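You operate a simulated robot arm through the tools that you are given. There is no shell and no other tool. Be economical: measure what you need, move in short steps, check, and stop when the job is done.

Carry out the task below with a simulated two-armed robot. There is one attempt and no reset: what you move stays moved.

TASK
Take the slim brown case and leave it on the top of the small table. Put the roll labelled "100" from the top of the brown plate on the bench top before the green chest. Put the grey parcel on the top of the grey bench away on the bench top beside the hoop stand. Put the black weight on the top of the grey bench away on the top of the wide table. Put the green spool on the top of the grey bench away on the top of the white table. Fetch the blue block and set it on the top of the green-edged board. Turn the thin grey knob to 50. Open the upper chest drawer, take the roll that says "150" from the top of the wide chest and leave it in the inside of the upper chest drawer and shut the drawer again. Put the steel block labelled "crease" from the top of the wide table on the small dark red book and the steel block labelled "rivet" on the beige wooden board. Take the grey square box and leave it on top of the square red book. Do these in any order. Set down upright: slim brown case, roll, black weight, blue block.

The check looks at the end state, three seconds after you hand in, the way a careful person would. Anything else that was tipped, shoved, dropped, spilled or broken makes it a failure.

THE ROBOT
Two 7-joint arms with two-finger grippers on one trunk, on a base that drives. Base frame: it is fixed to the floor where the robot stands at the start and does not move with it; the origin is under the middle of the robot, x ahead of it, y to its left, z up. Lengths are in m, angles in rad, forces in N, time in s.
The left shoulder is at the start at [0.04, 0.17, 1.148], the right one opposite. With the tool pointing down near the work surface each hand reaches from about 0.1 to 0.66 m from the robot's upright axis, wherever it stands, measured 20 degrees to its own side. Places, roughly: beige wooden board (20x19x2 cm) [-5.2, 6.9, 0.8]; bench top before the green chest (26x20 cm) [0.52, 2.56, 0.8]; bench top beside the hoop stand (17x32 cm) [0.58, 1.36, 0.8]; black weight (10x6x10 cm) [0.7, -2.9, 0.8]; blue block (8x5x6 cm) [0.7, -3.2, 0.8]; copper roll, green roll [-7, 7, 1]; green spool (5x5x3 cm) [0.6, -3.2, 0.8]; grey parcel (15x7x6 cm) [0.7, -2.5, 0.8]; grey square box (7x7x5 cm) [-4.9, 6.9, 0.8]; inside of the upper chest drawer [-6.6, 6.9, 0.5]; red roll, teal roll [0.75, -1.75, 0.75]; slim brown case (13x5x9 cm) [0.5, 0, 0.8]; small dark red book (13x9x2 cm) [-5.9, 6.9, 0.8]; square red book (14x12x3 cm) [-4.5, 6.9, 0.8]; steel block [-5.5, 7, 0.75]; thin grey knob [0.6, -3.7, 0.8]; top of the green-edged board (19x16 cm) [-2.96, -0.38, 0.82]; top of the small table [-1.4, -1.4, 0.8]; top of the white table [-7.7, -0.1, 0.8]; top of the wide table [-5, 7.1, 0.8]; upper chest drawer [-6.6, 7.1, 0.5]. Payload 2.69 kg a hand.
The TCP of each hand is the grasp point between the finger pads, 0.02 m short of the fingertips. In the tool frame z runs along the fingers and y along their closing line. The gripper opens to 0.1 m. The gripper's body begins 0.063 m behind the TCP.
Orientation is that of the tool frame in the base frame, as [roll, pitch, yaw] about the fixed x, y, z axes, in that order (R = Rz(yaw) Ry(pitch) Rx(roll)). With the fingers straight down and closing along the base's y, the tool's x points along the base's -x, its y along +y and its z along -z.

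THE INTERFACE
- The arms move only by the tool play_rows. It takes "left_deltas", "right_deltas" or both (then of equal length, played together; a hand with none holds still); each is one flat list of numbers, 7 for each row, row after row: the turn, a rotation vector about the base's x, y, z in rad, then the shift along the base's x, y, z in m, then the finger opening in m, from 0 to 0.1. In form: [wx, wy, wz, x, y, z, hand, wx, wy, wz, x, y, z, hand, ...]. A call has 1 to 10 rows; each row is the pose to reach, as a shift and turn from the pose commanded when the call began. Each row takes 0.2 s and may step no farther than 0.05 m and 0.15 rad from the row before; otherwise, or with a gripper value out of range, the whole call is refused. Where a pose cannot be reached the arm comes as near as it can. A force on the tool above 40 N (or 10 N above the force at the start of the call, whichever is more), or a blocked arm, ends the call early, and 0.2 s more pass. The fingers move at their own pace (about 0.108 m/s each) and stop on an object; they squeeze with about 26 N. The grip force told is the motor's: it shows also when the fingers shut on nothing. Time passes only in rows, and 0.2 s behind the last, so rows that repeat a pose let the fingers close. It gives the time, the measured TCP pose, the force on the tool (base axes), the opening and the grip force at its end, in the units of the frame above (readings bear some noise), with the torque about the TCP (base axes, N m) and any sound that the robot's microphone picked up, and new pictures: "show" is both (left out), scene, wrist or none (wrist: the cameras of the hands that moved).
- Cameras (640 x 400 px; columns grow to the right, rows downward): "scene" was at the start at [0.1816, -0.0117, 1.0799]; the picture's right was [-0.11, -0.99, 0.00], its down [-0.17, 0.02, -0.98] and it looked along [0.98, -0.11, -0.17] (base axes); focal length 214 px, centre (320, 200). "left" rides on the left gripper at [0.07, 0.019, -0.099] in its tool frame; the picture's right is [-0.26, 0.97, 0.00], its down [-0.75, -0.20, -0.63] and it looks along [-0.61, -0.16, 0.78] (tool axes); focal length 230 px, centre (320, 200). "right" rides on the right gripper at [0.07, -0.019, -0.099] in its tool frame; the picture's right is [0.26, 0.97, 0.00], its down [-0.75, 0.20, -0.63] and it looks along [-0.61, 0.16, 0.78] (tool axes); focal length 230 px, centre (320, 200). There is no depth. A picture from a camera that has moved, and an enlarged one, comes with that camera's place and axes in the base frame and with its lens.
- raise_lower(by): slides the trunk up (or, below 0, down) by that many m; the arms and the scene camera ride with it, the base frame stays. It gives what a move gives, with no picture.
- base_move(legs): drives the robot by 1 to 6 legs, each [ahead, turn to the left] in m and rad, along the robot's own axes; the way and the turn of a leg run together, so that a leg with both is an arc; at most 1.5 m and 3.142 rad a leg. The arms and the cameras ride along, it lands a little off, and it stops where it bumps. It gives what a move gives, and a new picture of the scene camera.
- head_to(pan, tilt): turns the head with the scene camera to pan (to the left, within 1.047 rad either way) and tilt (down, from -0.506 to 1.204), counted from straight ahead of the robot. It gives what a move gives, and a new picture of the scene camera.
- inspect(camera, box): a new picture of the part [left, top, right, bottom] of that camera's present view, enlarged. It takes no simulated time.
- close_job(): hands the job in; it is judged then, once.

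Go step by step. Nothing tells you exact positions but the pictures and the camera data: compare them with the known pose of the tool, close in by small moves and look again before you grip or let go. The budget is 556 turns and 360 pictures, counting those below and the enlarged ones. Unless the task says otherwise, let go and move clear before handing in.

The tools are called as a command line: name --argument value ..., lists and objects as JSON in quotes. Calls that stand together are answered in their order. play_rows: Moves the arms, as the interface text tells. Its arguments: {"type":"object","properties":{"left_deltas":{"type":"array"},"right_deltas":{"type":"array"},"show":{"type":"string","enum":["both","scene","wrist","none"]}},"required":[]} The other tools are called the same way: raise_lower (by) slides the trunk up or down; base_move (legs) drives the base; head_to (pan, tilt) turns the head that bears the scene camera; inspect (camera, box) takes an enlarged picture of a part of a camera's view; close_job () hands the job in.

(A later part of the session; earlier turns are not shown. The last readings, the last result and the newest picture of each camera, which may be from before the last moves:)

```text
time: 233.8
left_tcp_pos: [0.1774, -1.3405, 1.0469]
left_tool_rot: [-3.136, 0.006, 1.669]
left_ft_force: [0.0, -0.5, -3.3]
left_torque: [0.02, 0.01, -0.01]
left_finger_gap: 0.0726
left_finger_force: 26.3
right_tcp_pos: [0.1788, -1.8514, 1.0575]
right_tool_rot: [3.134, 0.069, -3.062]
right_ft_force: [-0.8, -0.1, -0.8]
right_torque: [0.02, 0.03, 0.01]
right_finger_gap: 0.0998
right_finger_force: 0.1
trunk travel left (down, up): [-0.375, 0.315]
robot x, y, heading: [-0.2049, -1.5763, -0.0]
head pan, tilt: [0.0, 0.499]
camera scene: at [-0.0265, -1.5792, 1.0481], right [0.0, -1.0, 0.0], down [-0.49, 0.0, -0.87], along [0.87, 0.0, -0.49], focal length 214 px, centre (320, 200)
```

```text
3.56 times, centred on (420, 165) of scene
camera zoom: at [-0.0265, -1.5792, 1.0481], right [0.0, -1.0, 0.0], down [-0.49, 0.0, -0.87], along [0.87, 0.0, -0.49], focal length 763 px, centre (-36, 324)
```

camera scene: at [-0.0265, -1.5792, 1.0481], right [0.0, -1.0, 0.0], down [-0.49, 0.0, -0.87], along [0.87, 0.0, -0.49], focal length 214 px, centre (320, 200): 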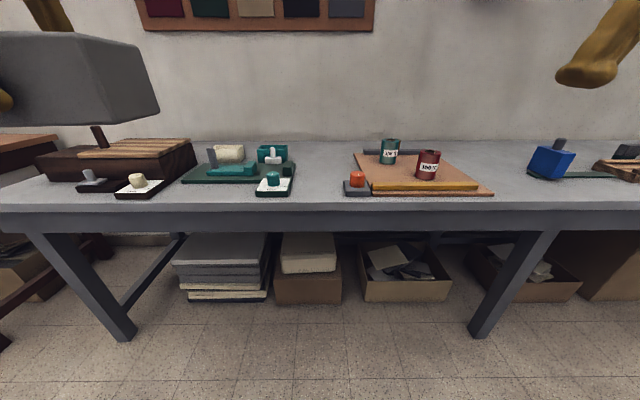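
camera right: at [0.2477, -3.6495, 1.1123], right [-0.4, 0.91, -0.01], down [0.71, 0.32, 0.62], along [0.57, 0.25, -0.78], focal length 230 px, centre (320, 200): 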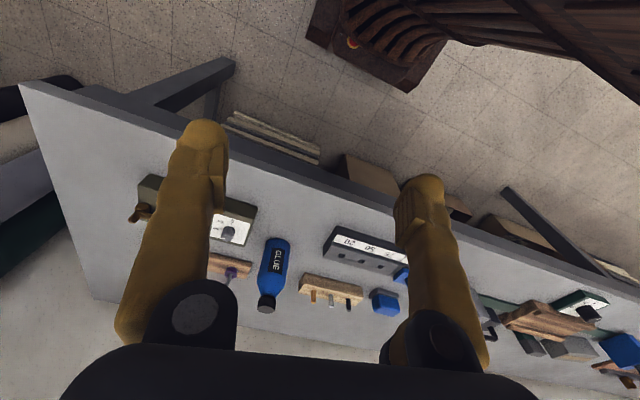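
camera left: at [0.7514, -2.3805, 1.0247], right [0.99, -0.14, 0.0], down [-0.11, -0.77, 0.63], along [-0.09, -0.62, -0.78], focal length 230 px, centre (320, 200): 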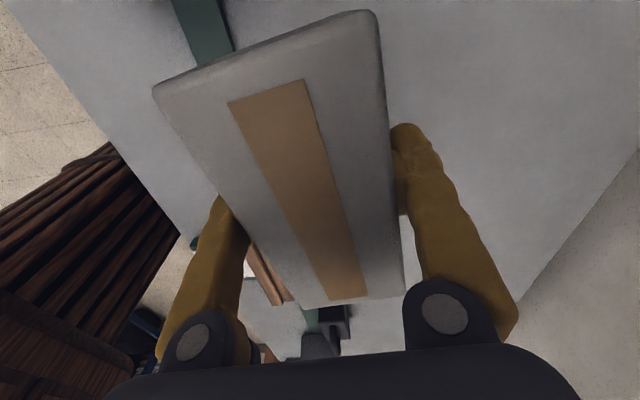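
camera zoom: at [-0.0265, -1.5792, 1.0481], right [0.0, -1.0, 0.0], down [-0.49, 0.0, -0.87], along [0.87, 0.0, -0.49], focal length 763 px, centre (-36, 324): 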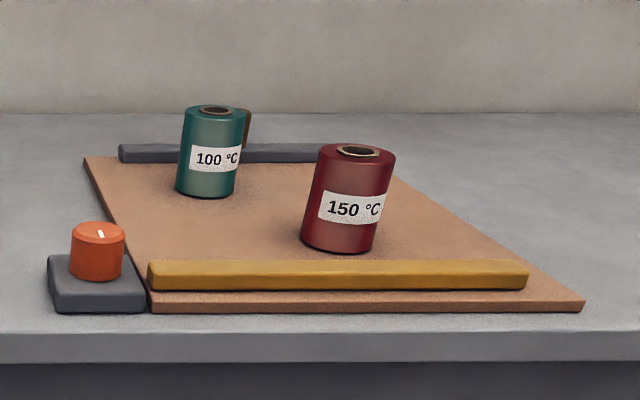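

The teal roll is the "100 °C" one, at about [0.756, -1.841], roughly 6 cm wide with its top at z≈0.857. I'll drive in and bring the right hand over it.

base_move --legs '[[0.2, 0], [0.21, 0]]'

play_rows --right_deltas '[0, 0, 0, 0, 0, 0, 0.1, 0, 0.02, 0, 0.03, 0, 0, 0.1, 0, 0.05, 0, 0.07, 0, -0.01, 0.1, 0, 0.07, 0, 0.1, 0.005, -0.02, 0.1]' --show "both"

```text
time: 236.6
left_tcp_pos: [0.5794, -1.3396, 1.0523]
left_tool_rot: [3.134, 0.008, 1.673]
left_ft_force: [0.2, -0.4, -5.0]
left_torque: [0.02, 0.05, 0.02]
left_finger_gap: 0.0725
left_finger_force: 25.5
right_tcp_pos: [0.5813, -1.8503, 1.0622]
right_tool_rot: [3.133, 0.083, -3.059]
right_ft_force: [1.0, 0.6, -0.9]
right_torque: [0.0, 0.03, -0.01]
right_finger_gap: 0.1001
right_finger_force: 0.2
trunk travel left (down, up): [-0.375, 0.315]
robot x, y, heading: [0.2081, -1.5787, -0.0]
head pan, tilt: [0.0, 0.499]
camera scene: at [0.3914, -1.5784, 1.0477], right [0.0, -1.0, 0.0], down [-0.5, 0.0, -0.87], along [0.87, 0.0, -0.5], focal length 214 px, centre (320, 200)
```

scene: 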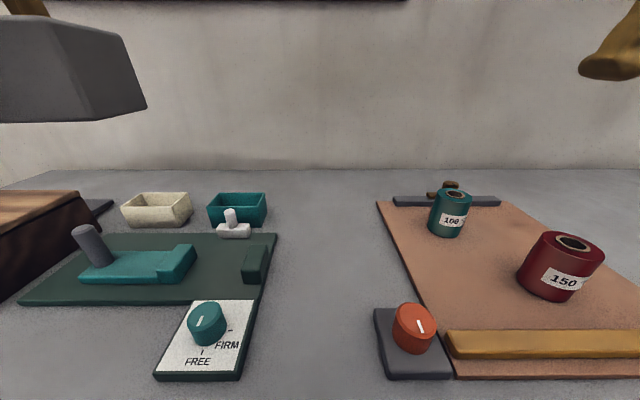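

```text
time: 237.6
left_tcp_pos: [0.5621, -1.3396, 1.0576]
left_tool_rot: [3.117, 0.009, 1.671]
left_ft_force: [1.2, 0.8, -4.7]
left_torque: [0.01, 0.03, -0.01]
left_finger_gap: 0.0722
left_finger_force: 25.6
right_tcp_pos: [0.6647, -1.8475, 1.0482]
right_tool_rot: [3.129, 0.03, -3.058]
right_ft_force: [-0.2, 0.4, 0.1]
right_torque: [-0.01, 0.05, 0.06]
right_finger_gap: 0.1
right_finger_force: 0.0
trunk travel left (down, up): [-0.375, 0.315]
robot x, y, heading: [0.2123, -1.5764, 0.004]
head pan, tilt: [0.0, 0.499]
camera scene: at [0.3913, -1.5782, 1.0477], right [0.0, -1.0, 0.0], down [-0.5, 0.0, -0.87], along [0.87, 0.0, -0.5], focal length 214 px, centre (320, 200)
camera right: at [0.5927, -1.8721, 1.1435], right [-0.34, 0.94, 0.0], down [0.71, 0.25, 0.65], along [0.61, 0.22, -0.76], focal length 230 px, centre (320, 200)
```

scene: 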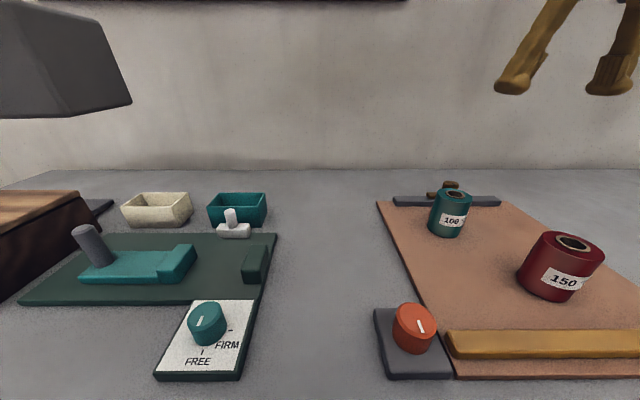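
right: 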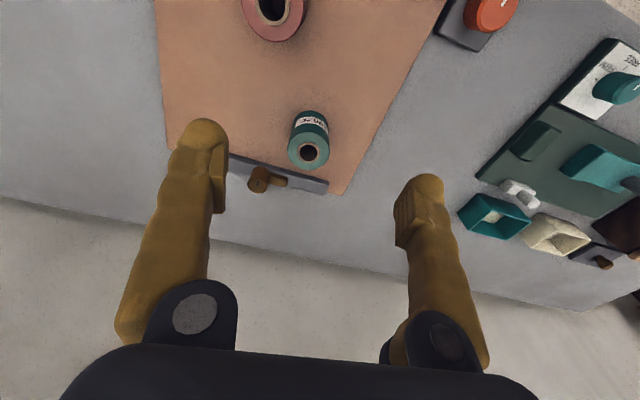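

The roll centre triangulates to [0.744, -1.829], top z≈0.863. I'll move above it and descend partway.

play_rows --right_deltas '[0, 0.01, 0, 0.03, 0.006, -0.01, 0.1, 0, 0.02, 0, 0.06, 0.012, -0.04, 0.1, 0, 0.03, 0, 0.08, 0.018, -0.07, 0.1, 0, 0.03, 0, 0.08, 0.018, -0.1, 0.1, 0, 0.03, 0, 0.08, 0.018, -0.13, 0.1]' --show "both"

```text
time: 238.8
left_tcp_pos: [0.5609, -1.3399, 1.0574]
left_tool_rot: [3.117, 0.01, 1.671]
left_ft_force: [1.0, -0.7, -4.4]
left_torque: [0.03, 0.01, -0.01]
left_finger_gap: 0.0727
left_finger_force: 26.0
right_tcp_pos: [0.7421, -1.8284, 0.917]
right_tool_rot: [3.128, 0.0, -3.059]
right_ft_force: [0.7, 0.8, -0.8]
right_torque: [-0.01, 0.0, 0.02]
right_finger_gap: 0.0997
right_finger_force: 0.0
trunk travel left (down, up): [-0.375, 0.315]
robot x, y, heading: [0.2083, -1.5788, 0.009]
head pan, tilt: [0.0, 0.499]
camera scene: at [0.3905, -1.5784, 1.0479], right [0.0, -1.0, 0.0], down [-0.49, 0.0, -0.87], along [0.87, 0.0, -0.49], focal length 214 px, centre (320, 200)
camera right: at [0.6734, -1.8533, 1.0157], right [-0.34, 0.94, 0.01], down [0.73, 0.25, 0.63], along [0.59, 0.22, -0.77], focal length 230 px, centre (320, 200)
```

scene: 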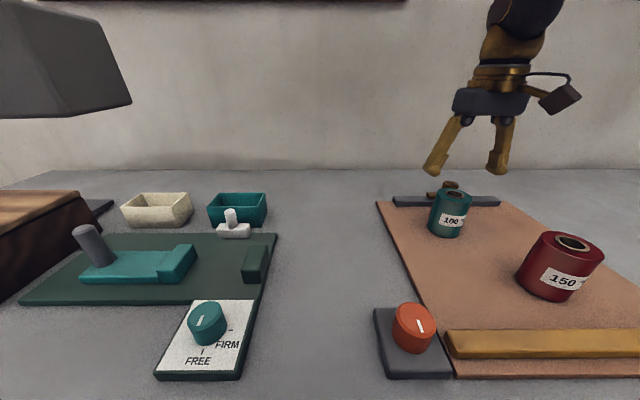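
right: 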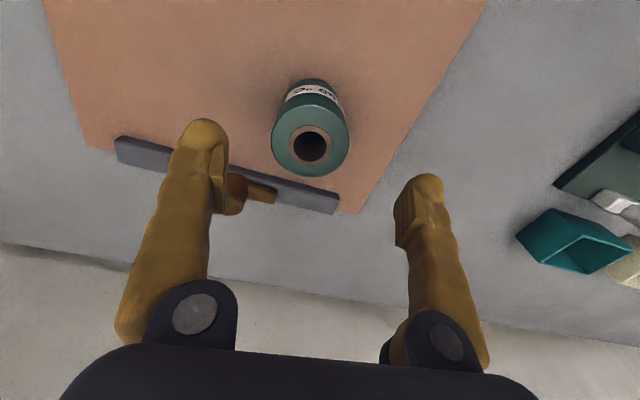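

Centred. Descending, gripping and lifting a little.

play_rows --right_deltas '[0, 0, 0, 0.003, -0.004, -0.035, 0.1, 0, 0, 0, 0.003, -0.004, -0.07, 0.1, 0, 0, 0, 0.003, -0.004, -0.095, 0.1, 0, 0, 0, 0.003, -0.004, -0.095, 0.05, 0, 0, 0, 0.003, -0.004, -0.095, 0, 0, 0, 0, 0.003, -0.004, -0.095, 0]' --show "both"

```text
time: 240.2
left_tcp_pos: [0.5614, -1.3403, 1.0577]
left_tool_rot: [3.116, 0.009, 1.673]
left_ft_force: [0.5, 0.6, -3.9]
left_torque: [-0.02, -0.01, 0.04]
left_finger_gap: 0.0727
left_finger_force: 26.4
right_tcp_pos: [0.7458, -1.8307, 0.8253]
right_tool_rot: [3.128, 0.0, -3.059]
right_ft_force: [0.0, 0.4, -0.4]
right_torque: [-0.01, 0.01, 0.01]
right_finger_gap: 0.0601
right_finger_force: 26.2
trunk travel left (down, up): [-0.375, 0.315]
robot x, y, heading: [0.2096, -1.5782, 0.002]
head pan, tilt: [0.0, 0.499]
camera scene: at [0.3898, -1.5784, 1.048], right [0.0, -1.0, 0.0], down [-0.49, 0.0, -0.87], along [0.87, 0.0, -0.49], focal length 214 px, centre (320, 200)
camera right: at [0.6772, -1.856, 0.9228], right [-0.34, 0.94, 0.01], down [0.73, 0.25, 0.63], along [0.59, 0.22, -0.77], focal length 230 px, centre (320, 200)
```

scene: 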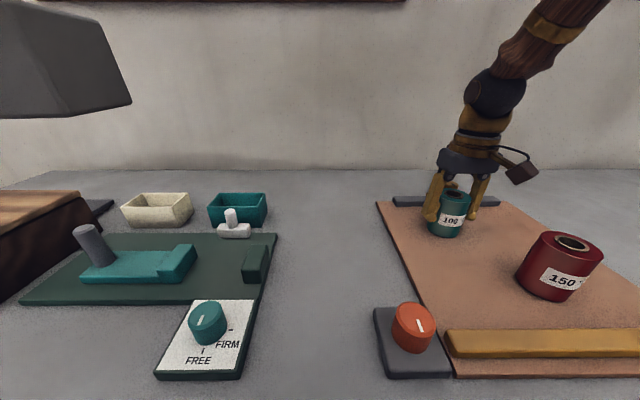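
right: 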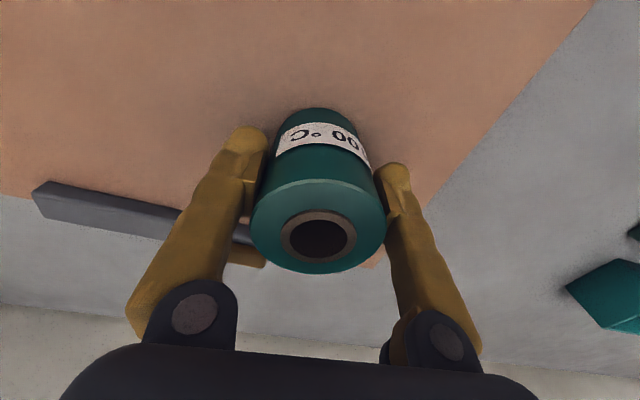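

Gripped. Lifting and drawing it in.

play_rows --right_deltas '[0, 0, 0, 0, 0, 0.02, 0, 0, 0, 0, 0, 0, 0.06, 0, 0, 0, 0, 0, 0, 0.1, 0, 0, 0, 0, 0, 0, 0.14, 0, 0, 0, 0, 0, 0, 0.18, 0, 0, 0, 0, -0.03, 0, 0.21, 0, 0, 0, 0, -0.07, 0, 0.22, 0, 0, 0, 0, -0.11, 0.01, 0.22, 0, 0, 0, 0, -0.14, 0.01, 0.22, 0]' --show "scene"

```text
time: 242.2
left_tcp_pos: [0.5597, -1.3396, 1.0574]
left_tool_rot: [3.116, 0.008, 1.672]
left_ft_force: [-0.6, -0.4, -3.5]
left_torque: [0.0, -0.01, 0.02]
left_finger_gap: 0.0725
left_finger_force: 25.9
right_tcp_pos: [0.6043, -1.8196, 1.0429]
right_tool_rot: [3.128, -0.002, -3.059]
right_ft_force: [0.9, -0.3, -1.2]
right_torque: [-0.02, 0.03, 0.03]
right_finger_gap: 0.0597
right_finger_force: 26.1
trunk travel left (down, up): [-0.375, 0.315]
robot x, y, heading: [0.2098, -1.5764, 0.005]
head pan, tilt: [0.0, 0.499]
camera scene: at [0.3893, -1.5787, 1.0481], right [0.0, -1.0, 0.0], down [-0.49, 0.0, -0.87], along [0.87, 0.0, -0.49], focal length 214 px, centre (320, 200)
```

scene: 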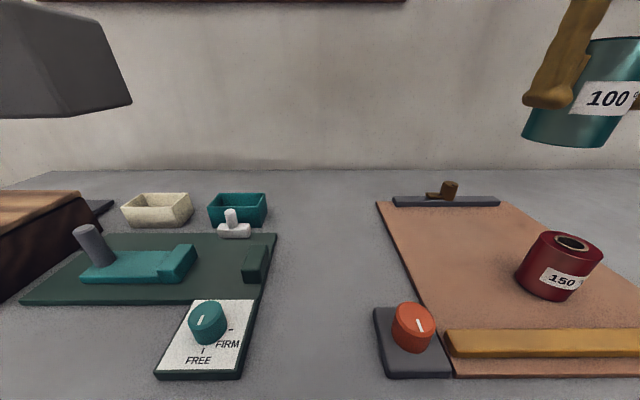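

Both items are in hand. I'll back off and drive north to the bench beside the hoop stand.

base_move --legs '[[-0.4, 0], [0, 1.571]]'

base_move --legs '[[1.4, 0], [1.35, 0]]'

```text
time: 248.7
left_tcp_pos: [-0.4303, -1.2328, 1.0581]
left_tool_rot: [3.115, 0.008, -3.022]
left_ft_force: [-0.2, -0.2, -4.3]
left_torque: [-0.02, 0.02, 0.02]
left_finger_gap: 0.0726
left_finger_force: 25.5
right_tcp_pos: [0.0478, -1.1787, 1.0435]
right_tool_rot: [3.126, -0.001, -1.468]
right_ft_force: [0.1, -0.4, -0.9]
right_torque: [0.01, 0.0, 0.0]
right_finger_gap: 0.0598
right_finger_force: 26.1
trunk travel left (down, up): [-0.375, 0.315]
robot x, y, heading: [-0.1762, -1.5784, 1.597]
head pan, tilt: [0.0, 0.499]
camera scene: at [-0.1813, -1.4014, 1.0481], right [1.0, 0.02, 0.0], down [0.01, -0.49, -0.87], along [-0.02, 0.87, -0.49], focal length 214 px, centre (320, 200)
```

scene: 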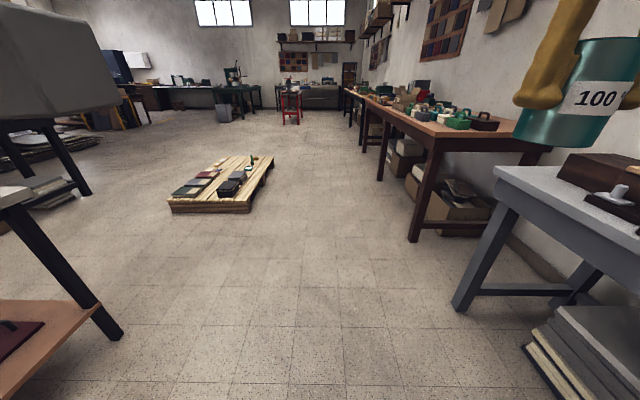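

```text
time: 249.4
left_tcp_pos: [-0.4337, -1.3016, 1.0296]
left_tool_rot: [-3.057, 0.009, -3.021]
left_ft_force: [-1.6, -1.5, -3.9]
left_torque: [0.09, -0.08, -0.02]
left_finger_gap: 0.0725
left_finger_force: 25.9
right_tcp_pos: [0.0435, -1.2345, 1.0538]
right_tool_rot: [3.137, 0.024, -1.466]
right_ft_force: [-0.9, -1.1, -2.2]
right_torque: [0.06, -0.07, -0.02]
right_finger_gap: 0.0596
right_finger_force: 26.5
trunk travel left (down, up): [-0.375, 0.315]
robot x, y, heading: [-0.1776, -1.5753, 1.596]
head pan, tilt: [0.0, 0.499]
stopped in leg 1: the robot was blocked; the commanded pose is now the measured one
camera scene: at [-0.1839, -1.403, 1.0487], right [1.0, 0.02, 0.0], down [0.01, -0.49, -0.87], along [-0.02, 0.87, -0.49], focal length 214 px, centre (320, 200)
```

scene: 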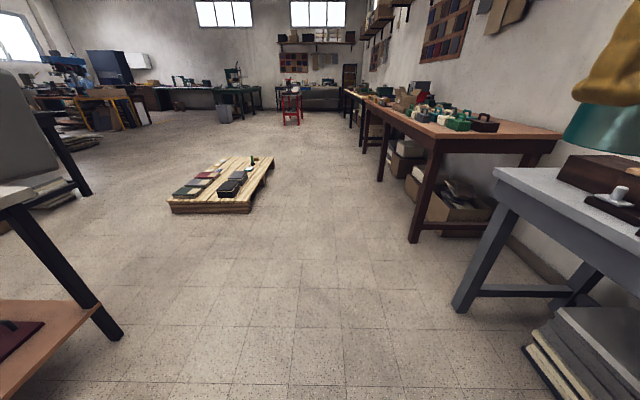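

A spurious stall again; I'll restore the arm poses and retry the drive.

play_rows --left_deltas '[0.03, 0, 0, 0, 0.03, 0.005, 0, 0.06, 0.005, 0, 0, 0.06, 0.01, 0, 0.08, 0.01, 0, 0, 0.09, 0.015, 0]' --right_deltas '[0, 0, 0, 0, 0.03, 0, 0, 0, 0, 0, 0, 0.06, 0, 0, 0, 0, 0, 0.01, 0.08, 0, 0]' --show "none"

base_move --legs '[[0.5, 0], [1.2, 0], [1.05, 0]]'

```text
time: 250.2
left_tcp_pos: [-0.4306, -1.1999, 1.0644]
left_tool_rot: [3.08, 0.009, -3.027]
left_ft_force: [-0.3, -0.1, -4.2]
left_torque: [-0.02, -0.01, -0.01]
left_finger_gap: 0.0727
left_finger_force: 26.0
right_tcp_pos: [0.0586, -1.1455, 1.0613]
right_tool_rot: [3.135, 0.049, -1.468]
right_ft_force: [-0.5, 0.1, -1.8]
right_torque: [-0.02, -0.02, 0.0]
right_finger_gap: 0.0597
right_finger_force: 26.2
trunk travel left (down, up): [-0.375, 0.315]
robot x, y, heading: [-0.1791, -1.5781, 1.591]
head pan, tilt: [0.0, 0.499]
```

```text
time: 263.9
left_tcp_pos: [-0.4735, 1.572, 1.0643]
left_tool_rot: [3.081, 0.01, -3.033]
left_ft_force: [0.7, 0.0, -3.7]
left_torque: [-0.01, -0.01, -0.01]
left_finger_gap: 0.0726
left_finger_force: 25.9
right_tcp_pos: [0.0154, 1.6216, 1.0614]
right_tool_rot: [3.131, 0.05, -1.473]
right_ft_force: [0.5, -0.2, -1.7]
right_torque: [-0.04, 0.01, 0.03]
right_finger_gap: 0.0593
right_finger_force: 25.9
trunk travel left (down, up): [-0.375, 0.315]
robot x, y, heading: [-0.2245, 1.1921, 1.586]
head pan, tilt: [0.0, 0.499]
camera scene: at [-0.2252, 1.3709, 1.048], right [1.0, 0.01, 0.0], down [0.01, -0.49, -0.87], along [-0.01, 0.87, -0.49], focal length 214 px, centre (320, 200)
```

scene: 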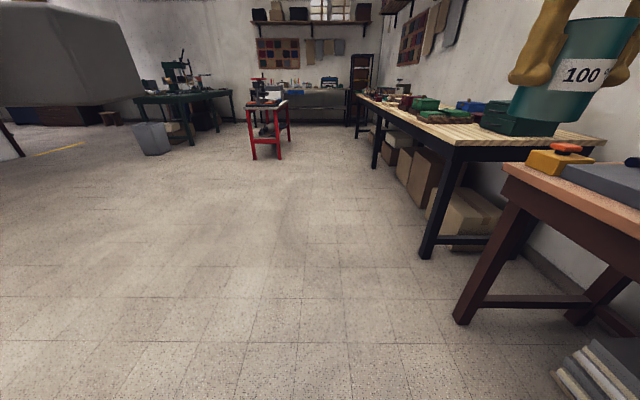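

That worked with the arms further out. Now I'll face the bench.

base_move --legs '[[0, -1.586]]'

```text
time: 268.3
left_tcp_pos: [0.1403, 1.4396, 1.0704]
left_tool_rot: [3.063, 0.011, 1.675]
left_ft_force: [-0.3, 0.4, -4.6]
left_torque: [-0.02, 0.01, -0.01]
left_finger_gap: 0.0724
left_finger_force: 25.9
right_tcp_pos: [0.1878, 0.9508, 1.068]
right_tool_rot: [3.133, 0.065, -3.049]
right_ft_force: [-0.1, -0.2, -1.3]
right_torque: [-0.01, 0.0, -0.03]
right_finger_gap: 0.0593
right_finger_force: 26.6
trunk travel left (down, up): [-0.375, 0.315]
robot x, y, heading: [-0.2235, 1.2027, 0.007]
head pan, tilt: [0.0, 0.499]
camera scene: at [-0.0432, 1.2012, 1.0481], right [0.01, -1.0, 0.0], down [-0.49, 0.0, -0.87], along [0.87, 0.01, -0.49], focal length 214 px, centre (320, 200)
```

scene: 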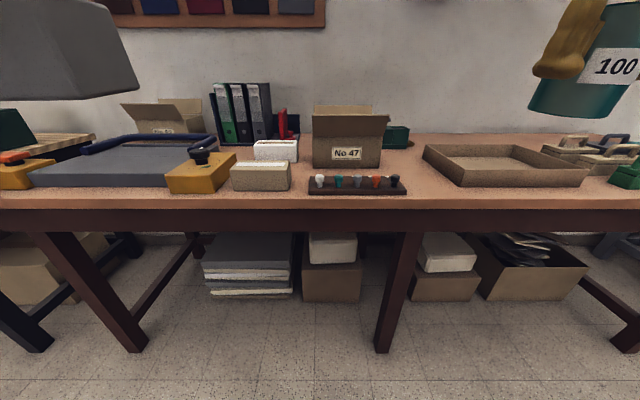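

inspect --camera "scene" --box '[0, 60, 420, 220]'

head_to --pan 0.6 --tilt 0.45

```text
1.52 times, centred on (210, 140) of scene
camera zoom: at [-0.0432, 1.2012, 1.0481], right [0.01, -1.0, 0.0], down [-0.49, 0.0, -0.87], along [0.87, 0.01, -0.49], focal length 327 px, centre (488, 291)
```

zoom: 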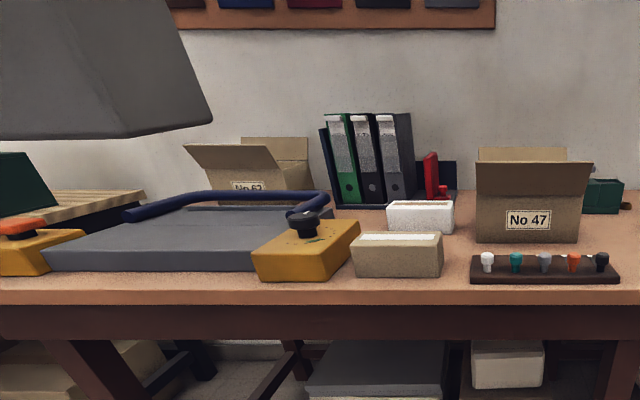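

```text
time: 269.3
left_tcp_pos: [0.123, 1.4405, 1.0708]
left_tool_rot: [3.062, 0.011, 1.673]
left_ft_force: [-0.8, -0.5, -3.1]
left_torque: [-0.02, -0.04, -0.01]
left_finger_gap: 0.0728
left_finger_force: 26.0
right_tcp_pos: [0.1713, 0.9507, 1.0732]
right_tool_rot: [3.135, 0.081, -3.05]
right_ft_force: [0.0, 0.2, -1.2]
right_torque: [-0.01, 0.0, -0.01]
right_finger_gap: 0.0594
right_finger_force: 25.7
trunk travel left (down, up): [-0.375, 0.315]
robot x, y, heading: [-0.2212, 1.2004, 0.009]
head pan, tilt: [0.6, 0.45]
camera scene: at [-0.0586, 1.2527, 1.0528], right [0.57, -0.82, -0.01], down [-0.37, -0.25, -0.89], along [0.73, 0.51, -0.45], focal length 214 px, centre (320, 200)
```

scene: 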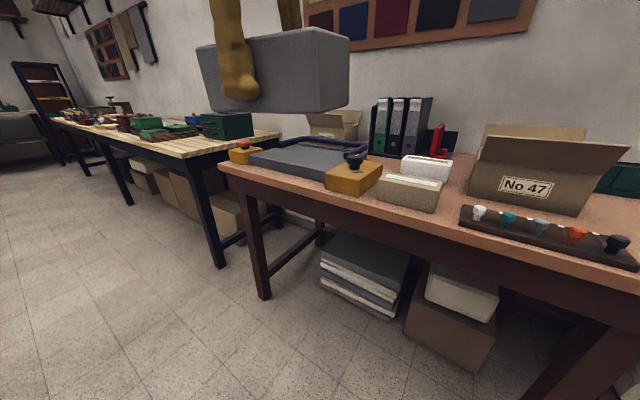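

Beside the hoop stand there are two parcels in a row with an empty slot between them, centred near [0.60, 1.36]. I'll drive in and look down at it.

base_move --legs '[[0.27, 0]]'

head_to --pan 0.35 --tilt 0.65

```text
time: 271.2
left_tcp_pos: [0.3942, 1.444, 1.07]
left_tool_rot: [3.063, 0.01, 1.676]
left_ft_force: [0.3, -0.2, -4.0]
left_torque: [0.01, 0.02, 0.01]
left_finger_gap: 0.0725
left_finger_force: 26.6
right_tcp_pos: [0.4442, 0.9564, 1.0739]
right_tool_rot: [3.134, 0.078, -3.047]
right_ft_force: [0.5, 0.2, -1.9]
right_torque: [0.0, 0.04, 0.0]
right_finger_gap: 0.0593
right_finger_force: 25.6
trunk travel left (down, up): [-0.375, 0.315]
robot x, y, heading: [0.0477, 1.2011, 0.012]
head pan, tilt: [0.6, 0.45]
camera scene: at [0.2132, 1.2561, 1.0526], right [0.57, -0.82, -0.01], down [-0.37, -0.25, -0.89], along [0.73, 0.52, -0.45], focal length 214 px, centre (320, 200)
```

scene: 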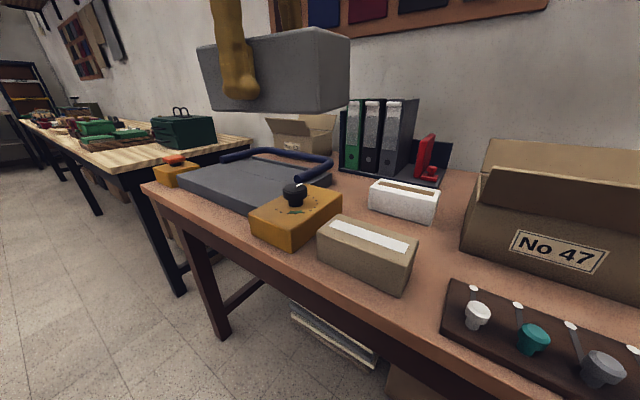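

```text
time: 271.9
left_tcp_pos: [0.3709, 1.4445, 1.0567]
left_tool_rot: [3.111, 0.006, 1.677]
left_ft_force: [0.7, -0.7, -4.6]
left_torque: [-0.02, 0.04, 0.01]
left_finger_gap: 0.0726
left_finger_force: 26.2
right_tcp_pos: [0.425, 0.9551, 1.0743]
right_tool_rot: [3.136, 0.084, -3.047]
right_ft_force: [1.7, -0.2, -0.6]
right_torque: [0.01, 0.04, -0.01]
right_finger_gap: 0.0592
right_finger_force: 26.0
trunk travel left (down, up): [-0.375, 0.315]
robot x, y, heading: [0.0478, 1.2009, 0.008]
head pan, tilt: [0.351, 0.649]
camera scene: at [0.2177, 1.2341, 1.0349], right [0.36, -0.93, -0.01], down [-0.58, -0.21, -0.79], along [0.73, 0.28, -0.62], focal length 214 px, centre (320, 200)
```

scene: 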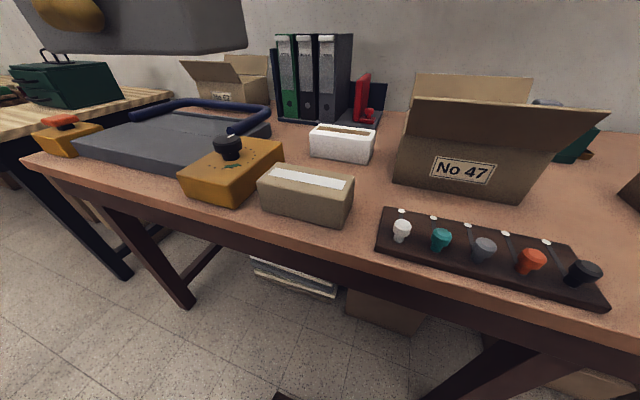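

The slot runs from x≈0.52 to 0.66 with centre [0.59, 1.357]. I'll bring the parcel above it, squared to the bench.

play_rows --left_deltas '[0, 0.01, 0, 0.02, -0.01, 0, 0, 0, 0.02, -0.03, 0.05, -0.02, 0, 0, 0, 0.03, -0.06, 0.08, -0.03, -0.01, 0, 0, 0.03, -0.09, 0.11, -0.045, -0.02, 0, 0, 0.03, -0.106, 0.14, -0.06, -0.03, 0, 0, 0.03, -0.106, 0.17, -0.07, -0.04, 0, 0, 0.03, -0.106, 0.2, -0.085, -0.05, 0, 0, 0.03, -0.106, 0.219, -0.0875, -0.06, 0]' --show "both"

```text
time: 273.8
left_tcp_pos: [0.597, 1.3566, 1.0172]
left_tool_rot: [3.078, 0.014, 1.571]
left_ft_force: [0.5, 0.3, -4.4]
left_torque: [0.03, 0.02, -0.03]
left_finger_gap: 0.0724
left_finger_force: 26.1
right_tcp_pos: [0.4249, 0.9557, 1.0751]
right_tool_rot: [3.135, 0.082, -3.046]
right_ft_force: [-0.1, -0.5, -1.6]
right_torque: [-0.02, 0.01, 0.0]
right_finger_gap: 0.0596
right_finger_force: 26.0
trunk travel left (down, up): [-0.375, 0.315]
robot x, y, heading: [0.0465, 1.2019, 0.012]
head pan, tilt: [0.351, 0.649]
camera scene: at [0.2182, 1.2342, 1.0347], right [0.35, -0.93, -0.01], down [-0.58, -0.21, -0.79], along [0.73, 0.28, -0.62], focal length 214 px, centre (320, 200)
camera left: at [0.6097, 1.4273, 1.1169], right [0.96, -0.26, 0.06], down [-0.24, -0.74, 0.62], along [-0.11, -0.62, -0.78], focal length 230 px, centre (320, 200)
```

scene: 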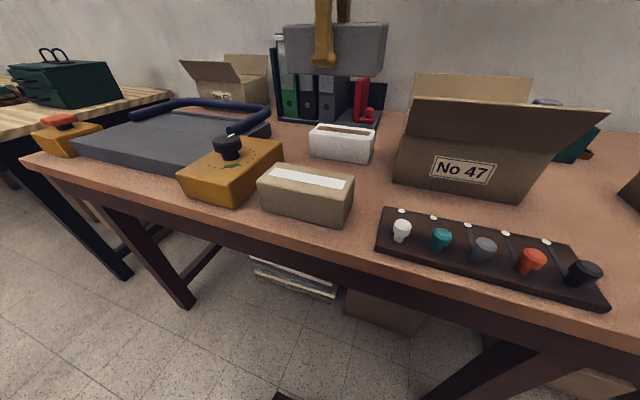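
left: 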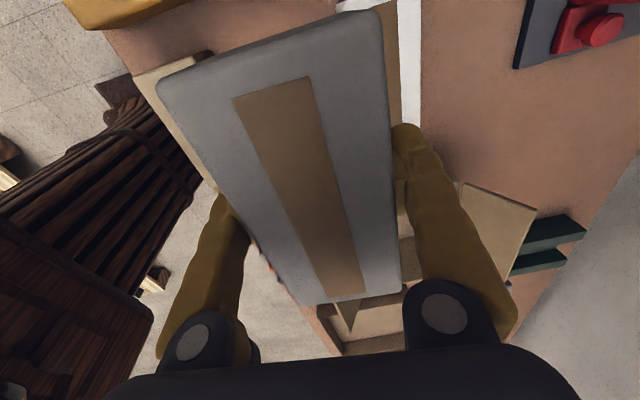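

Levelling and lowering to just above the neighbours' tops.

play_rows --left_deltas '[0, 0.03, 0, -0.004, 0, -0.03, 0, -0.006, 0.063, 0, -0.007, 0, -0.06, 0, -0.014, 0.063, 0, -0.007, 0, -0.09, 0, -0.014, 0.063, 0, -0.007, 0, -0.11, 0]' --show "both"

```text
time: 274.8
left_tcp_pos: [0.5896, 1.3584, 0.9069]
left_tool_rot: [3.138, 0.026, 1.573]
left_ft_force: [0.2, -0.7, -3.6]
left_torque: [-0.01, -0.02, -0.03]
left_finger_gap: 0.0727
left_finger_force: 26.4
right_tcp_pos: [0.4256, 0.956, 1.0745]
right_tool_rot: [3.135, 0.082, -3.048]
right_ft_force: [-0.4, 0.0, -1.9]
right_torque: [-0.02, 0.0, 0.03]
right_finger_gap: 0.0595
right_finger_force: 25.9
trunk travel left (down, up): [-0.375, 0.315]
robot x, y, heading: [0.0452, 1.2041, 0.011]
head pan, tilt: [0.351, 0.649]
camera scene: at [0.2179, 1.2339, 1.0348], right [0.35, -0.93, -0.01], down [-0.58, -0.21, -0.79], along [0.73, 0.28, -0.62], focal length 214 px, centre (320, 200)
camera left: at [0.6086, 1.4299, 1.0032], right [0.97, -0.26, 0.01], down [-0.2, -0.73, 0.65], along [-0.16, -0.63, -0.76], focal length 230 px, centre (320, 200)
```

scene: 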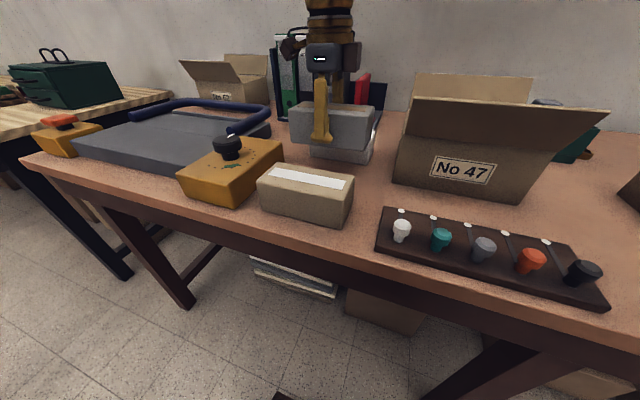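
left: 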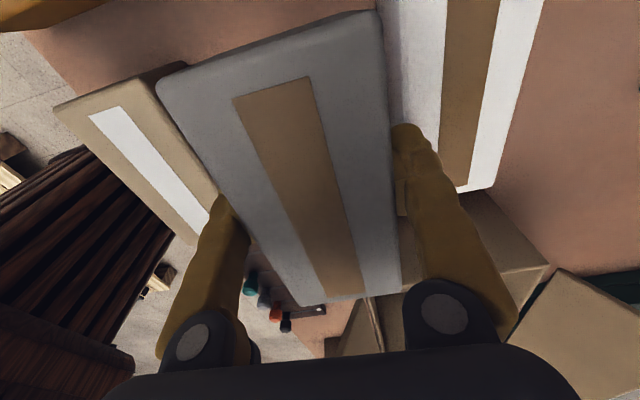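

The slot's middle is nearer x=0.578, so I'll shift 1 cm back, level, and lower into it.

play_rows --left_deltas '[0.013, 0, 0, -0.006, 0, 0, 0, 0.026, 0, 0, -0.011, 0, -0.005, 0, 0.026, 0, 0, -0.011, 0, -0.025, 0, 0.026, 0, 0, -0.011, 0, -0.045, 0, 0.026, 0, 0, -0.011, 0, -0.06, 0]' --show "both"

```text
time: 275.9
left_tcp_pos: [0.5788, 1.3568, 0.8458]
left_tool_rot: [3.14, 0.001, 1.574]
left_ft_force: [-0.1, -0.6, -4.3]
left_torque: [0.04, 0.0, 0.0]
left_finger_gap: 0.0728
left_finger_force: 26.2
right_tcp_pos: [0.4255, 0.9562, 1.0738]
right_tool_rot: [3.135, 0.082, -3.047]
right_ft_force: [0.1, 0.1, -1.6]
right_torque: [0.01, 0.03, 0.01]
right_finger_gap: 0.0595
right_finger_force: 26.0
trunk travel left (down, up): [-0.375, 0.315]
robot x, y, heading: [0.0482, 1.2007, 0.009]
head pan, tilt: [0.351, 0.649]
camera scene: at [0.218, 1.234, 1.0348], right [0.35, -0.94, -0.01], down [-0.58, -0.21, -0.79], along [0.73, 0.28, -0.62], focal length 214 px, centre (320, 200)
camera left: at [0.597, 1.4261, 0.9462], right [0.97, -0.25, 0.0], down [-0.2, -0.75, 0.63], along [-0.16, -0.61, -0.78], focal length 230 px, centre (320, 200)
```

scene: 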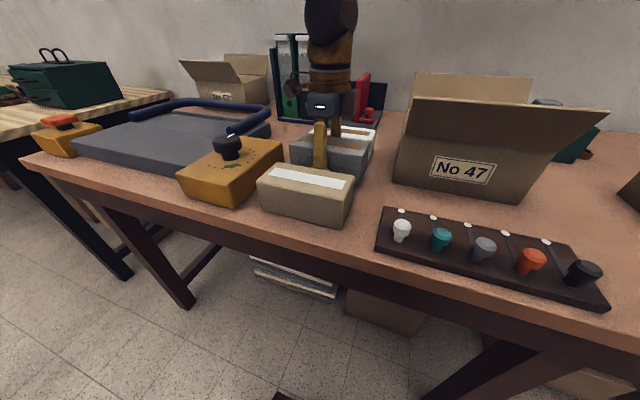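
left: 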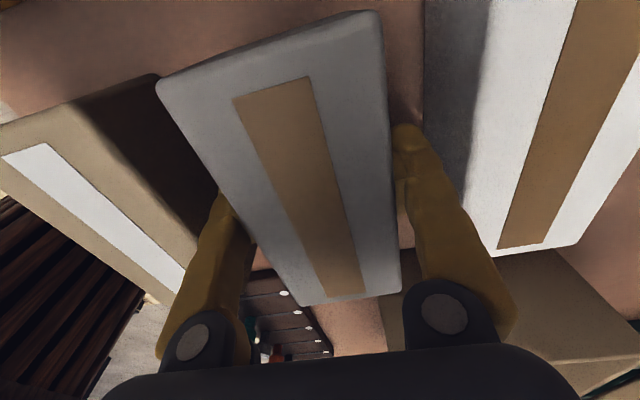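

Clear gaps on both sides. Lowering gently to contact.

play_rows --left_deltas '[0, 0, 0, 0, 0, -0.006, 0, 0, 0, 0, 0, 0, -0.012, 0, 0, 0, 0, 0, 0, -0.016, 0]' --show "none"

inspect --camera "scene" --box '[230, 100, 430, 230]'

```text
time: 276.8
left_tcp_pos: [0.5777, 1.3559, 0.8341]
left_tool_rot: [3.133, -0.001, 1.575]
left_ft_force: [-4.4, 2.3, 18.4]
left_torque: [-0.97, -0.57, -0.17]
left_finger_gap: 0.0727
left_finger_force: 26.1
right_tcp_pos: [0.4242, 0.9555, 1.0759]
right_tool_rot: [3.135, 0.086, -3.048]
right_ft_force: [-0.1, 0.7, -2.0]
right_torque: [0.0, 0.06, 0.01]
right_finger_gap: 0.0595
right_finger_force: 25.4
trunk travel left (down, up): [-0.375, 0.315]
robot x, y, heading: [0.0495, 1.2028, 0.01]
head pan, tilt: [0.351, 0.649]
```

```text
3.08 times, centred on (330, 165) of scene
camera zoom: at [0.2159, 1.234, 1.0355], right [0.35, -0.94, -0.01], down [-0.58, -0.21, -0.79], along [0.74, 0.28, -0.62], focal length 660 px, centre (289, 308)
```

zoom: 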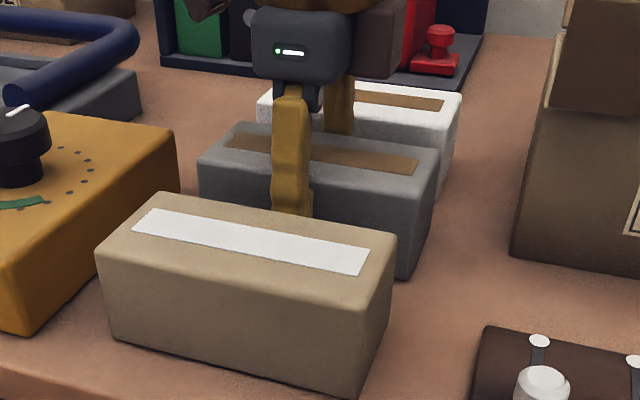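

Contact (18 N). I'll ease up slightly, open a little and withdraw straight up.

play_rows --left_deltas '[0, 0, 0, 0, 0, 0.004, 0, 0, 0, 0, 0, 0, 0.004, 0.085, 0, 0, 0, 0, 0, 0.004, 0.085, 0, 0, 0, 0, 0, 0.02, 0.085, 0, 0, 0, 0, 0, 0.05, 0.085, 0, 0, 0, 0, 0, 0.09, 0.085, 0, 0, 0, 0, 0, 0.13, 0.085, 0, 0, 0, -0.03, 0.01, 0.17, 0.1, 0, 0, 0, -0.07, 0.03, 0.19, 0.1]' --show "scene"

```text
refused: row 8 steps farther than a row can; nothing moved
```

play_rows --left_deltas '[0, 0, 0, 0, 0, 0.004, 0, 0, 0, 0, 0, 0, 0.004, 0.085, 0, 0, 0, 0, 0, 0.004, 0.085, 0, 0, 0, 0, 0, 0.02, 0.085, 0, 0, 0, 0, 0, 0.05, 0.085, 0, 0, 0, 0, 0, 0.09, 0.085, 0, 0, 0, 0, 0, 0.13, 0.085, 0, 0, 0, -0.03, 0.01, 0.16, 0.1, 0, 0, 0, -0.07, 0.03, 0.18, 0.1]' --show "scene"

```text
time: 278.8
left_tcp_pos: [0.5053, 1.3891, 1.0127]
left_tool_rot: [3.138, 0.0, 1.574]
left_ft_force: [-0.7, -0.2, -0.4]
left_torque: [-0.03, -0.03, 0.0]
left_finger_gap: 0.1
left_finger_force: 0.0
right_tcp_pos: [0.4235, 0.9556, 1.0759]
right_tool_rot: [3.134, 0.084, -3.047]
right_ft_force: [0.7, 0.3, -1.8]
right_torque: [-0.04, 0.01, 0.0]
right_finger_gap: 0.0594
right_finger_force: 25.7
trunk travel left (down, up): [-0.375, 0.315]
robot x, y, heading: [0.0484, 1.2054, 0.019]
head pan, tilt: [0.351, 0.649]
camera scene: at [0.2166, 1.2343, 1.035], right [0.35, -0.93, -0.01], down [-0.58, -0.21, -0.79], along [0.73, 0.28, -0.62], focal length 214 px, centre (320, 200)
```

scene: 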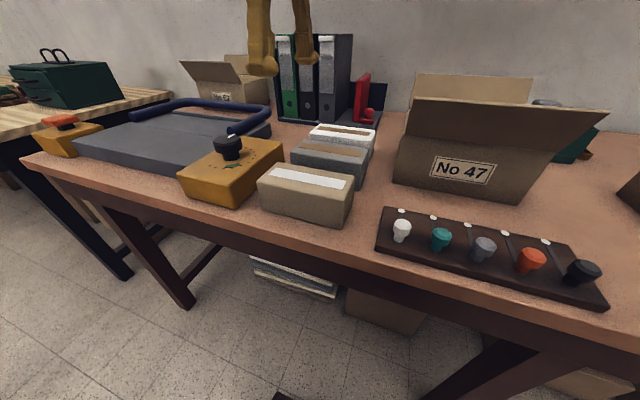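

The parcel sits neatly between the two. Next the roll: I'll back out and move north to face the bench with the green chest.

base_move --legs '[[-0.3, 0], [0, 1.571]]'

play_rows --left_deltas '[0, 0, 0, 0, 0, 0, 0.1, 0, 0, 0, 0, 0.02, 0, 0.1]' --right_deltas '[0, 0, 0, 0, 0.02, 0, 0, 0, 0, 0, 0, 0.05, 0, 0]' --show "none"

base_move --legs '[[0.5, 0], [1.0, 0], [0, -1.571]]'

```text
time: 284.7
left_tcp_pos: [-0.4355, 1.6607, 1.0126]
left_tool_rot: [3.138, 0.0, 3.135]
left_ft_force: [-0.3, -0.4, -0.2]
left_torque: [-0.03, -0.02, 0.0]
left_finger_gap: 0.0999
left_finger_force: 0.1
right_tcp_pos: [-0.0027, 1.5759, 1.0743]
right_tool_rot: [3.134, 0.085, -1.485]
right_ft_force: [0.1, 1.0, -1.1]
right_torque: [-0.01, 0.01, -0.04]
right_finger_gap: 0.0592
right_finger_force: 25.9
trunk travel left (down, up): [-0.375, 0.315]
robot x, y, heading: [-0.2448, 1.2003, 1.574]
head pan, tilt: [0.351, 0.649]
camera scene: at [-0.2749, 1.3688, 1.0349], right [0.94, 0.35, -0.01], down [0.21, -0.58, -0.79], along [-0.28, 0.74, -0.62], focal length 214 px, centre (320, 200)
```

scene: 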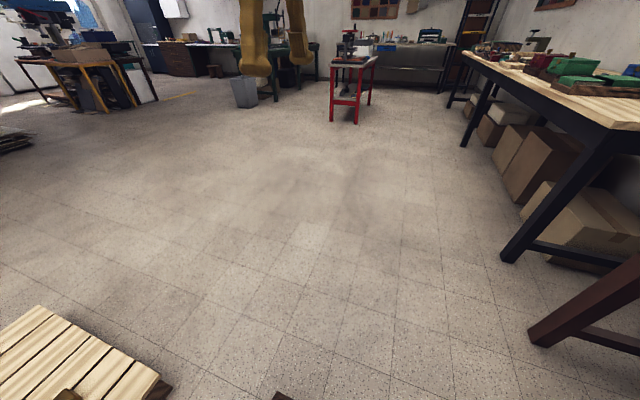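

```text
time: 285.0
left_tcp_pos: [-0.4325, 1.625, 1.0278]
left_tool_rot: [3.111, -0.015, 3.128]
left_ft_force: [2.2, -0.1, 0.9]
left_torque: [0.02, 0.32, 0.0]
left_finger_gap: 0.0999
left_finger_force: 0.1
right_tcp_pos: [0.0029, 1.5076, 1.0589]
right_tool_rot: [-3.059, -0.107, -1.388]
right_ft_force: [2.9, 0.4, -3.7]
right_torque: [-0.02, 0.3, -0.01]
right_finger_gap: 0.0587
right_finger_force: 26.3
trunk travel left (down, up): [-0.375, 0.315]
robot x, y, heading: [-0.2479, 1.2022, 1.572]
head pan, tilt: [0.351, 0.649]
stopped in row 1 (right hand): the force on the tool passed its limit at 98 N (the readings are from after the stop); the commanded pose is now the measured one
```

```text
time: 285.7
left_tcp_pos: [-0.4412, 1.5957, 1.0396]
left_tool_rot: [3.076, -0.001, 3.132]
left_ft_force: [0.2, -1.9, 0.0]
left_torque: [0.07, 0.01, -0.02]
left_finger_gap: 0.0999
left_finger_force: 0.1
right_tcp_pos: [-0.0058, 1.4705, 1.0484]
right_tool_rot: [-3.07, -0.161, -1.384]
right_ft_force: [-0.2, -0.6, -1.3]
right_torque: [0.09, 0.01, -0.01]
right_finger_gap: 0.0597
right_finger_force: 25.6
trunk travel left (down, up): [-0.375, 0.315]
robot x, y, heading: [-0.2457, 1.2037, 1.569]
head pan, tilt: [0.351, 0.649]
stopped in leg 1: the robot was blocked; the commanded pose is now the measured one
camera scene: at [-0.2739, 1.3693, 1.0354], right [0.94, 0.35, -0.01], down [0.21, -0.58, -0.79], along [-0.28, 0.74, -0.61], focal length 214 px, centre (320, 200)
```

scene: 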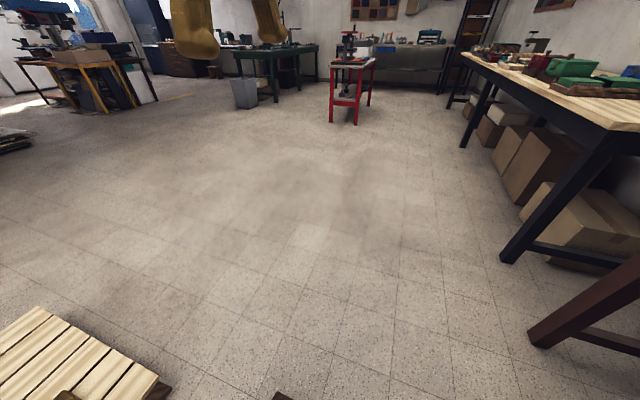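

The right arm jerked (98 N) with nothing seen near it. I'll look at that arm and the roll.

head_to --pan -0.5 --tilt 0.35

inspect --camera "right" --box '[0, 0, 640, 400]'

```text
time: 286.9
left_tcp_pos: [-0.4416, 1.6001, 1.0375]
left_tool_rot: [3.081, -0.003, 3.134]
left_ft_force: [-0.3, 0.4, 0.6]
left_torque: [-0.02, 0.0, -0.01]
left_finger_gap: 0.1002
left_finger_force: 0.0
right_tcp_pos: [-0.0075, 1.4758, 1.0493]
right_tool_rot: [-3.068, -0.161, -1.386]
right_ft_force: [-0.5, -0.7, -2.1]
right_torque: [0.02, -0.03, 0.0]
right_finger_gap: 0.0597
right_finger_force: 25.8
trunk travel left (down, up): [-0.375, 0.315]
robot x, y, heading: [-0.2456, 1.2048, 1.572]
head pan, tilt: [-0.499, 0.351]
camera scene: at [-0.2003, 1.3732, 1.0619], right [0.88, -0.48, 0.01], down [-0.16, -0.32, -0.93], along [0.45, 0.82, -0.36], focal length 214 px, centre (320, 200)
```

scene: 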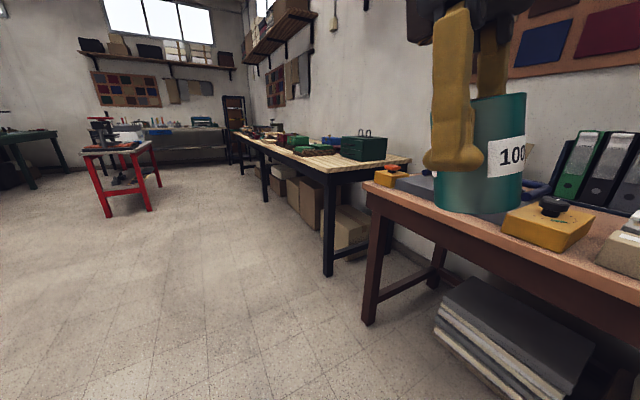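

```text
1.00 times, centred on (320, 200) of right (not enlarged: the box is as wide or as high as the picture)
camera zoom: at [0.0127, 1.4254, 1.1585], right [-0.9, -0.44, -0.03], down [-0.4, 0.78, 0.49], along [-0.19, 0.45, -0.87], focal length 230 px, centre (320, 200)
```

zoom: 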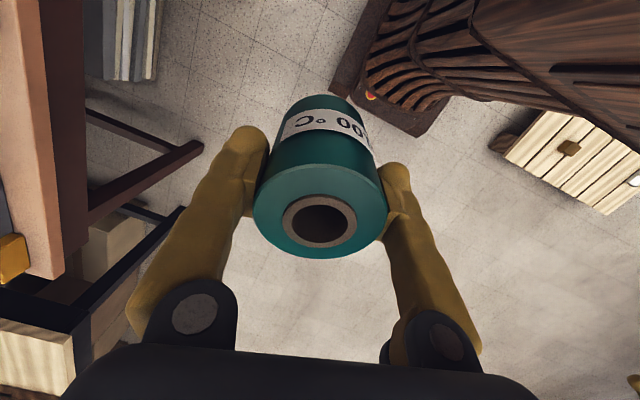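

The roll is still firmly held. I'll straighten that wrist, extend it, and go on.

play_rows --right_deltas '[0.03, 0.02, 0, 0, 0.02, 0, 0, 0.06, 0.04, 0, 0.005, 0.05, 0, 0, 0.1, 0.07, 0, 0.01, 0.08, 0, 0, 0.145, 0.1, 0, 0.02, 0.11, 0, 0, 0.145, 0.1, 0, 0.03, 0.14, 0, 0]' --left_deltas '[0, 0, 0, 0, 0.01, 0, 0.1, -0.02, 0, 0, 0, 0.02, 0, 0.1, -0.04, 0, 0, 0, 0.03, 0, 0.1, -0.06, 0, 0, 0, 0.04, 0, 0.1, -0.06, 0, 0, 0, 0.05, 0, 0.1]' --show "none"

base_move --legs '[[0.4, 0], [1.1, 0]]'

```text
time: 288.1
left_tcp_pos: [-0.441, 1.6512, 1.0363]
left_tool_rot: [-3.138, -0.002, 3.132]
left_ft_force: [-0.3, 0.2, -0.6]
left_torque: [0.0, 0.01, 0.01]
left_finger_gap: 0.0999
left_finger_force: 0.1
right_tcp_pos: [0.0241, 1.6203, 1.0631]
right_tool_rot: [-3.13, 0.062, -1.385]
right_ft_force: [0.3, 0.8, -1.5]
right_torque: [-0.04, 0.01, 0.01]
right_finger_gap: 0.0595
right_finger_force: 25.5
trunk travel left (down, up): [-0.375, 0.315]
robot x, y, heading: [-0.2472, 1.2021, 1.57]
head pan, tilt: [-0.499, 0.351]
```

```text
time: 295.8
left_tcp_pos: [-0.4481, 3.151, 1.0366]
left_tool_rot: [3.141, -0.003, 3.134]
left_ft_force: [-0.2, 0.6, -0.9]
left_torque: [-0.02, 0.0, 0.0]
left_finger_gap: 0.1
left_finger_force: 0.0
right_tcp_pos: [0.015, 3.1206, 1.0644]
right_tool_rot: [-3.13, 0.063, -1.384]
right_ft_force: [0.2, 0.1, -1.4]
right_torque: [0.0, -0.01, 0.02]
right_finger_gap: 0.0596
right_finger_force: 25.9
trunk travel left (down, up): [-0.375, 0.315]
robot x, y, heading: [-0.2537, 2.7071, 1.577]
head pan, tilt: [-0.499, 0.351]
camera scene: at [-0.2082, 2.8743, 1.0619], right [0.88, -0.48, 0.01], down [-0.16, -0.32, -0.93], along [0.45, 0.82, -0.36], focal length 214 px, centre (320, 200)
```

scene: 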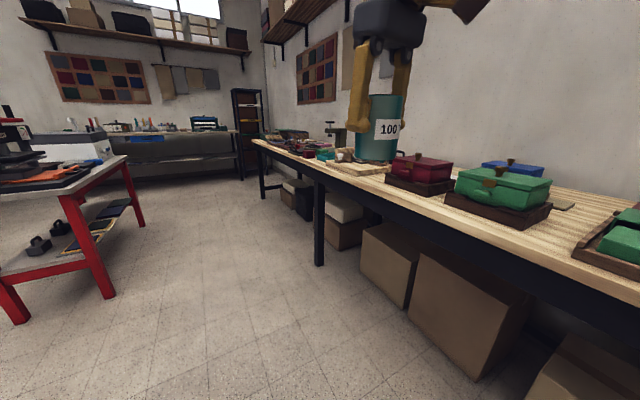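

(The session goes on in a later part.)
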